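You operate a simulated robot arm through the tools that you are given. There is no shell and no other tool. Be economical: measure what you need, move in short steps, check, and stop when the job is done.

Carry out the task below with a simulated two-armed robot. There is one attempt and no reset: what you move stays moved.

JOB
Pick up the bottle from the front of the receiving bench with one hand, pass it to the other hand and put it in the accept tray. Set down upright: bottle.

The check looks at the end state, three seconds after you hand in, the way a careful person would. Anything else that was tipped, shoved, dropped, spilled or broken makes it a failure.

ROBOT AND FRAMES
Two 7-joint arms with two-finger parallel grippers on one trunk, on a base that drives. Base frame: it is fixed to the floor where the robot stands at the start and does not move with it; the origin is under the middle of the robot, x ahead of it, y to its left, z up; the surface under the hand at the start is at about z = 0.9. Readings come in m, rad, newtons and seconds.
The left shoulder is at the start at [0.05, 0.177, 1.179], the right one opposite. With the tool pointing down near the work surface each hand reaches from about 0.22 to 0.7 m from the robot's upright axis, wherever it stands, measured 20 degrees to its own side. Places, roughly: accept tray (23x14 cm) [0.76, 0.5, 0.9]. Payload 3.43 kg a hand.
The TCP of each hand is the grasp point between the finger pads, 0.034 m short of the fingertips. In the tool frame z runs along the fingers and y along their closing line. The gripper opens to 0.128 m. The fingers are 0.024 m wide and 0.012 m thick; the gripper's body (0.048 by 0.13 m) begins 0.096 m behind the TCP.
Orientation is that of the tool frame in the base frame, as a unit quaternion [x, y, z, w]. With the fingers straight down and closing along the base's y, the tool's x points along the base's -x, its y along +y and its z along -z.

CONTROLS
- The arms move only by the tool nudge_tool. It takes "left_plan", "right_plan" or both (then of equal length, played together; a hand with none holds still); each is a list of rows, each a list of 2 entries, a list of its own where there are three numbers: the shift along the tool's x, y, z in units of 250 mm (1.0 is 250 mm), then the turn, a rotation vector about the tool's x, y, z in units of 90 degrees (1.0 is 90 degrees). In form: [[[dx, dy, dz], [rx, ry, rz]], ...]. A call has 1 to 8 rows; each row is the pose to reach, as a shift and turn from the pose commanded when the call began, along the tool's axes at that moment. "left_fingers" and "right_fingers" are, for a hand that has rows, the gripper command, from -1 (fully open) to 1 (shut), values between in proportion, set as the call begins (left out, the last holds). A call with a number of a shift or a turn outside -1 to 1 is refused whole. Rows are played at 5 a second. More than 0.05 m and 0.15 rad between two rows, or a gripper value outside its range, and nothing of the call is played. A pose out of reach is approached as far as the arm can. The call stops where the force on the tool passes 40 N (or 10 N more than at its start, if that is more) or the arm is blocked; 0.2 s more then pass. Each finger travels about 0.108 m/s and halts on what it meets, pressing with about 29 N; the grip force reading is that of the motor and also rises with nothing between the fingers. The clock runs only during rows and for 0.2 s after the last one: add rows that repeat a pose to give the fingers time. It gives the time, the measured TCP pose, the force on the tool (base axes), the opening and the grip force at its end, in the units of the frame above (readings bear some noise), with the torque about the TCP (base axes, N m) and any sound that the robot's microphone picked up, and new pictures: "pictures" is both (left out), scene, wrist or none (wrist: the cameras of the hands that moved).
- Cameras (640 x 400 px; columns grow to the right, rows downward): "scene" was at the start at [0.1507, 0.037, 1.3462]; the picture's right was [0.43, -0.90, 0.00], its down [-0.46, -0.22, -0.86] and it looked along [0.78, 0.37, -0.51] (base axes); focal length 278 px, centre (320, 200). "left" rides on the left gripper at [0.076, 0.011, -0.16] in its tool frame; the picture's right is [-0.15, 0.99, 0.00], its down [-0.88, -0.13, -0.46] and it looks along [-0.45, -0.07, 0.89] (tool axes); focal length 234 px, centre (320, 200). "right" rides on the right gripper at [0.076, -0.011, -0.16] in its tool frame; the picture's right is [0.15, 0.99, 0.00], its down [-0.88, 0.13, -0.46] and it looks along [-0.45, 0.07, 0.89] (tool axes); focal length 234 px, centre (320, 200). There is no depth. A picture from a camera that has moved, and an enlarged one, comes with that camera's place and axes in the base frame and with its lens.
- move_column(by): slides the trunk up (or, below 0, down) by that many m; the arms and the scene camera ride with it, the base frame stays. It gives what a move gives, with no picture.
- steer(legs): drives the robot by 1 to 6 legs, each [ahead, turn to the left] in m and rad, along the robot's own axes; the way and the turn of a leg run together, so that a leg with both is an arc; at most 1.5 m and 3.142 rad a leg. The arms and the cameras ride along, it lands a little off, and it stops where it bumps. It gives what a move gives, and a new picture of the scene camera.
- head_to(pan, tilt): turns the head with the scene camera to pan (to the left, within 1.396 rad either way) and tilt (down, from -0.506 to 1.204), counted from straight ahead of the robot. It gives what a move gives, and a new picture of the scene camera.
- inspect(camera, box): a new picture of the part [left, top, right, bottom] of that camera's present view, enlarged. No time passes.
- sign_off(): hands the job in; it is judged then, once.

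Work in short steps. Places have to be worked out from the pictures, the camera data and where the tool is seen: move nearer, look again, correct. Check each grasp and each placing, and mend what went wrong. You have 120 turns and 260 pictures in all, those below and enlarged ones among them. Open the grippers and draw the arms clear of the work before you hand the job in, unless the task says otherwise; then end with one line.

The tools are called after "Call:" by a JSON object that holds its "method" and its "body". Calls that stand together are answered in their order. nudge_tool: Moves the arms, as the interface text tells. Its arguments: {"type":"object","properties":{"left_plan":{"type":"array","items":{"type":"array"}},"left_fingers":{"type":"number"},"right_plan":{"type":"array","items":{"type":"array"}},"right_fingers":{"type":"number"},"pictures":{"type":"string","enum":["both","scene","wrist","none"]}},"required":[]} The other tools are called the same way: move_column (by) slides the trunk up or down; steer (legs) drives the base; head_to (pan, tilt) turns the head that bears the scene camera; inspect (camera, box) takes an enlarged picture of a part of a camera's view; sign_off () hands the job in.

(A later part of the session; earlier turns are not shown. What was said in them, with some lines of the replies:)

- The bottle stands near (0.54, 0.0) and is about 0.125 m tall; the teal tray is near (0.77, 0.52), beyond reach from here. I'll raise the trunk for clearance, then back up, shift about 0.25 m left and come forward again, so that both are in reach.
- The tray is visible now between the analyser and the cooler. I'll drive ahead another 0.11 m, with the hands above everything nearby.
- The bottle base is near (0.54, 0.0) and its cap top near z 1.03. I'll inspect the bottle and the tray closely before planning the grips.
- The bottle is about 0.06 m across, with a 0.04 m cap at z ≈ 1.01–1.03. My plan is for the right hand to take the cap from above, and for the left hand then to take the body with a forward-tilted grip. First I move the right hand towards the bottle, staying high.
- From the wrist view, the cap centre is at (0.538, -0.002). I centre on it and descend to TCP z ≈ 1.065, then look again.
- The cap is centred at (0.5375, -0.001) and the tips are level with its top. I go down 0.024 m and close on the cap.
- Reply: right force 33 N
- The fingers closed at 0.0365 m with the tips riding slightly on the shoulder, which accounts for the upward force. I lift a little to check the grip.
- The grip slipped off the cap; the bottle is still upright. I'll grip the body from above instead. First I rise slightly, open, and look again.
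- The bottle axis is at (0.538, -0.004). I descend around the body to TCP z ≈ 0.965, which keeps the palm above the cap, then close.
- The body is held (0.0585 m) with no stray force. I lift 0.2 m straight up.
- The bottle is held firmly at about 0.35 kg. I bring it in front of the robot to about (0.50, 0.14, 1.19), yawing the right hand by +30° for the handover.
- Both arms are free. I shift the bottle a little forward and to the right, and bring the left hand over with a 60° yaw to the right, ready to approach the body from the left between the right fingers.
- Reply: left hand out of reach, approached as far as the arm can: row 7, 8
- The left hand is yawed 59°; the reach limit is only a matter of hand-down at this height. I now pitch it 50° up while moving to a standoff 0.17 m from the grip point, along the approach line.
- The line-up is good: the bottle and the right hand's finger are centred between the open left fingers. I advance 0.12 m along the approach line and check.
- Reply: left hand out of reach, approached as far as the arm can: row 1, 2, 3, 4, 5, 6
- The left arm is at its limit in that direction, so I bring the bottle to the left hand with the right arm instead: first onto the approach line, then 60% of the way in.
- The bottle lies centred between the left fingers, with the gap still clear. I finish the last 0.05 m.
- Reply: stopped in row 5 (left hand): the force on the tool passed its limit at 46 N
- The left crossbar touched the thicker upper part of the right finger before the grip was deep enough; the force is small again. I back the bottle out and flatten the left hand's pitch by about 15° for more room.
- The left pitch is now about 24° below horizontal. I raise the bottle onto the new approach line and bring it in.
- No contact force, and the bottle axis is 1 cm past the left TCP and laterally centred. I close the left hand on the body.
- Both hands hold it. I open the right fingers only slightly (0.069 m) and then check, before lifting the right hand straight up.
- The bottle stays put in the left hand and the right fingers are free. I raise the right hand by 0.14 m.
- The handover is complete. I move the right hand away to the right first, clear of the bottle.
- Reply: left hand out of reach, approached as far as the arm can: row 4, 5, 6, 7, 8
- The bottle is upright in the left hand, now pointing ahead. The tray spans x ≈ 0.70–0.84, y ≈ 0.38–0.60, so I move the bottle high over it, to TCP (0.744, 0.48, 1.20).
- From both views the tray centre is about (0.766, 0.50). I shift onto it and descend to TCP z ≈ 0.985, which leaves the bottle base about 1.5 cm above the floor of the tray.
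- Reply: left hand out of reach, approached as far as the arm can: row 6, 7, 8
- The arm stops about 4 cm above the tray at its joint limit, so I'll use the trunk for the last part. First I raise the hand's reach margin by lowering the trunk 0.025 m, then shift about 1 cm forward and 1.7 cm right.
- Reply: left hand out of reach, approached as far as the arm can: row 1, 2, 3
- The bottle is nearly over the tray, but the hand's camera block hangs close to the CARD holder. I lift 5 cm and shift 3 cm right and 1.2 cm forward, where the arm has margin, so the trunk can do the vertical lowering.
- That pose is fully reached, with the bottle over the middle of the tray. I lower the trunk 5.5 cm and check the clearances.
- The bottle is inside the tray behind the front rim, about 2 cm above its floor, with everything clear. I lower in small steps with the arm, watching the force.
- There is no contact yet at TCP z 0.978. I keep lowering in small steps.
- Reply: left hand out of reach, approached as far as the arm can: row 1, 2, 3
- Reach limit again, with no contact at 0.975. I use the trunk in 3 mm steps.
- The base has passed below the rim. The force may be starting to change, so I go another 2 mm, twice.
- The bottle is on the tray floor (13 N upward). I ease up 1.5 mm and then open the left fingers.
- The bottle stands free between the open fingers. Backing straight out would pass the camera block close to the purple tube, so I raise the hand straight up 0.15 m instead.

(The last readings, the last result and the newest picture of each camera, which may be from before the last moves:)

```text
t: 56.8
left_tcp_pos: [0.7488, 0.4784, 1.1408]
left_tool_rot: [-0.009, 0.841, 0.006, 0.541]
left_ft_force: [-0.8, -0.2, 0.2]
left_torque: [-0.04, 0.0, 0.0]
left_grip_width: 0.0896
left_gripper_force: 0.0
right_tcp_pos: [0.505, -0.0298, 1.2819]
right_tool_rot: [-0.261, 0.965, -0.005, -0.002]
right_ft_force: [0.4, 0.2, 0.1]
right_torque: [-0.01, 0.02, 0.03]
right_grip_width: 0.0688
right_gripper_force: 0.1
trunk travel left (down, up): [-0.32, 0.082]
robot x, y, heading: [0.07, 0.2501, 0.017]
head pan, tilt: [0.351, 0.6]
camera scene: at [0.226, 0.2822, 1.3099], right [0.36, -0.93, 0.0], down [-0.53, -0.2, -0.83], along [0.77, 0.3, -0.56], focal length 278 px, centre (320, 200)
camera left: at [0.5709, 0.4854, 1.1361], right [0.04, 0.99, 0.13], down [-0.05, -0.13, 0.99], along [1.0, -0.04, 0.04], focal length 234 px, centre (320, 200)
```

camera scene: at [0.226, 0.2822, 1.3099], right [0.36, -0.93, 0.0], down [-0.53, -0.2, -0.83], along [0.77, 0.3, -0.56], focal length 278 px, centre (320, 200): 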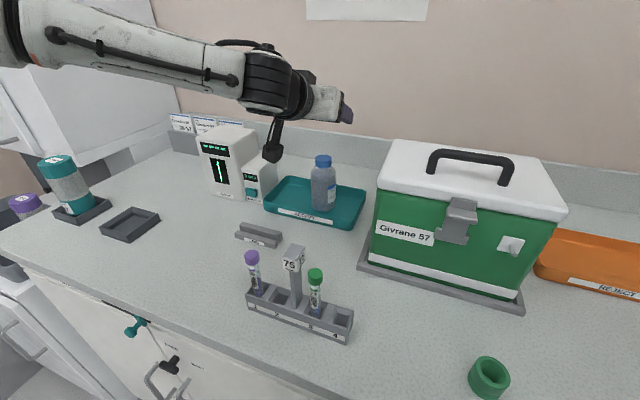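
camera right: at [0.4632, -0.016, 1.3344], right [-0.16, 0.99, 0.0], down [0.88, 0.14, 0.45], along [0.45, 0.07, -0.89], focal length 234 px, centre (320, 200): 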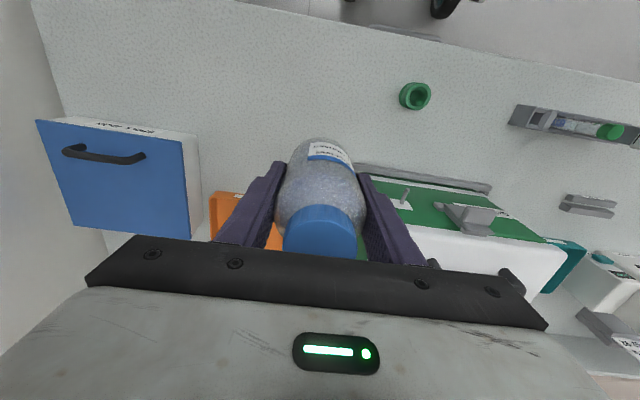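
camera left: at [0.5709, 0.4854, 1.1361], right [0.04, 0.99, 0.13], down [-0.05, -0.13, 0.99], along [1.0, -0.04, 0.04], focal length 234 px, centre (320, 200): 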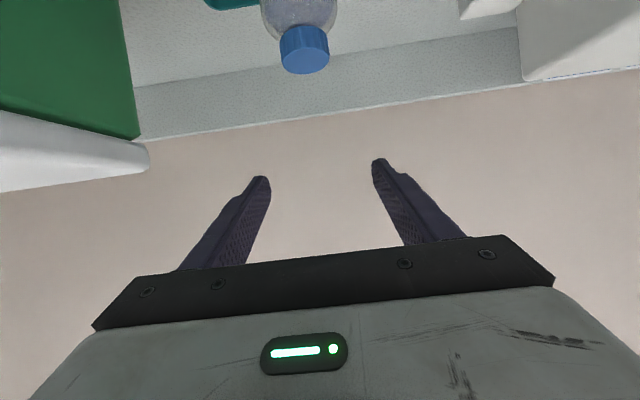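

The bottle stands upright in the tray and everything else is undisturbed. I draw the left hand back and up, and open both grippers fully.

Call:
{"method": "nudge_tool", "body": {"left_plan": [[[0, 0, -0.13], [0, 0, 0]], [[0, 0, -0.26], [0, 0, 0]], [[0, 0, -0.39], [0, 0, 0]], [[0, 0, -0.52], [0, 0, 0]], [[0, 0, -0.65], [0, 0, 0]], [[0, 0, -0.75], [0, 0, 0]]], "right_plan": [[[0, 0, 0], [0, 0, 0]], [[0, 0, 0], [0, 0, 0]], [[0, 0, 0], [0, 0, 0]], [[0, 0, 0], [0, 0, 0]], [[0, 0, 0], [0, 0, 0]], [[0, 0, 0], [0, 0, 0]]], "left_fingers": -1, "right_fingers": -1, "pictures": "scene"}}

Call:
{"method": "inspect", "body": {"camera": "scene", "box": [220, 120, 400, 250]}}

```text
t: 58.2
left_tcp_pos: [0.5752, 0.4754, 1.2153]
left_tool_rot: [-0.009, 0.841, 0.007, 0.54]
left_ft_force: [0.3, -0.1, 0.0]
left_torque: [-0.01, 0.01, -0.04]
left_grip_width: 0.128
left_gripper_force: 0.0
right_tcp_pos: [0.5053, -0.0302, 1.2828]
right_tool_rot: [-0.262, 0.965, -0.005, -0.002]
right_ft_force: [0.3, 0.2, -0.2]
right_torque: [0.04, -0.01, -0.02]
right_grip_width: 0.128
right_gripper_force: 0.0
trunk travel left (down, up): [-0.32, 0.082]
robot x, y, heading: [0.075, 0.2516, 0.017]
head pan, tilt: [0.351, 0.6]
camera scene: at [0.2259, 0.2823, 1.3099], right [0.36, -0.93, 0.0], down [-0.53, -0.2, -0.83], along [0.77, 0.3, -0.56], focal length 278 px, centre (320, 200)
```

scene: 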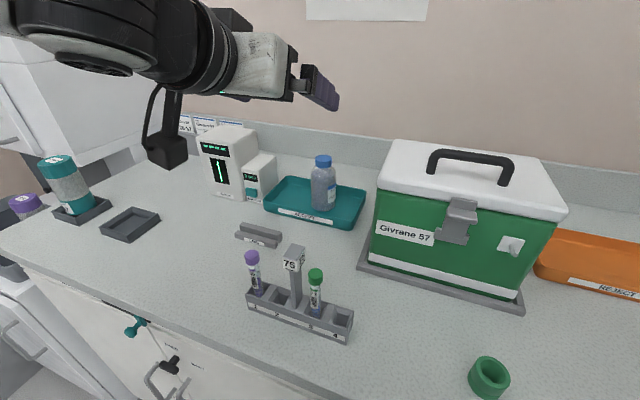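

```text
3.08 times, centred on (310, 185) of scene
camera zoom: at [0.2259, 0.2823, 1.3099], right [0.36, -0.93, 0.0], down [-0.53, -0.2, -0.83], along [0.77, 0.3, -0.56], focal length 855 px, centre (351, 246)
```

zoom: 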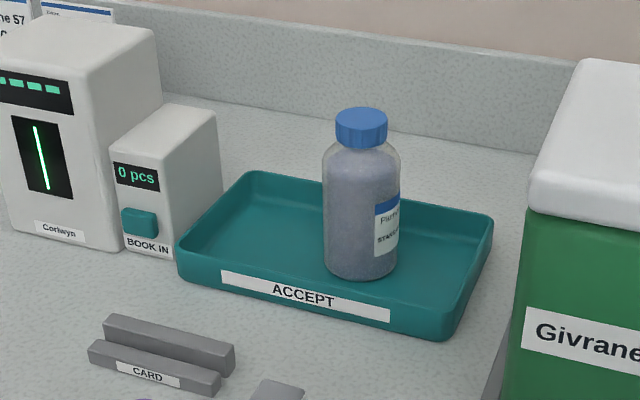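

The bottle stands upright inside the accept tray, both grippers are open and clear, and nothing else has moved. I hand the job in.

Call:
{"method": "sign_off", "body": {}}

```text
The job is handed in.
```

The bottle is standing upright in the accept tray, passed in mid-air from the right hand to the left. In the last pictures nothing else had moved.
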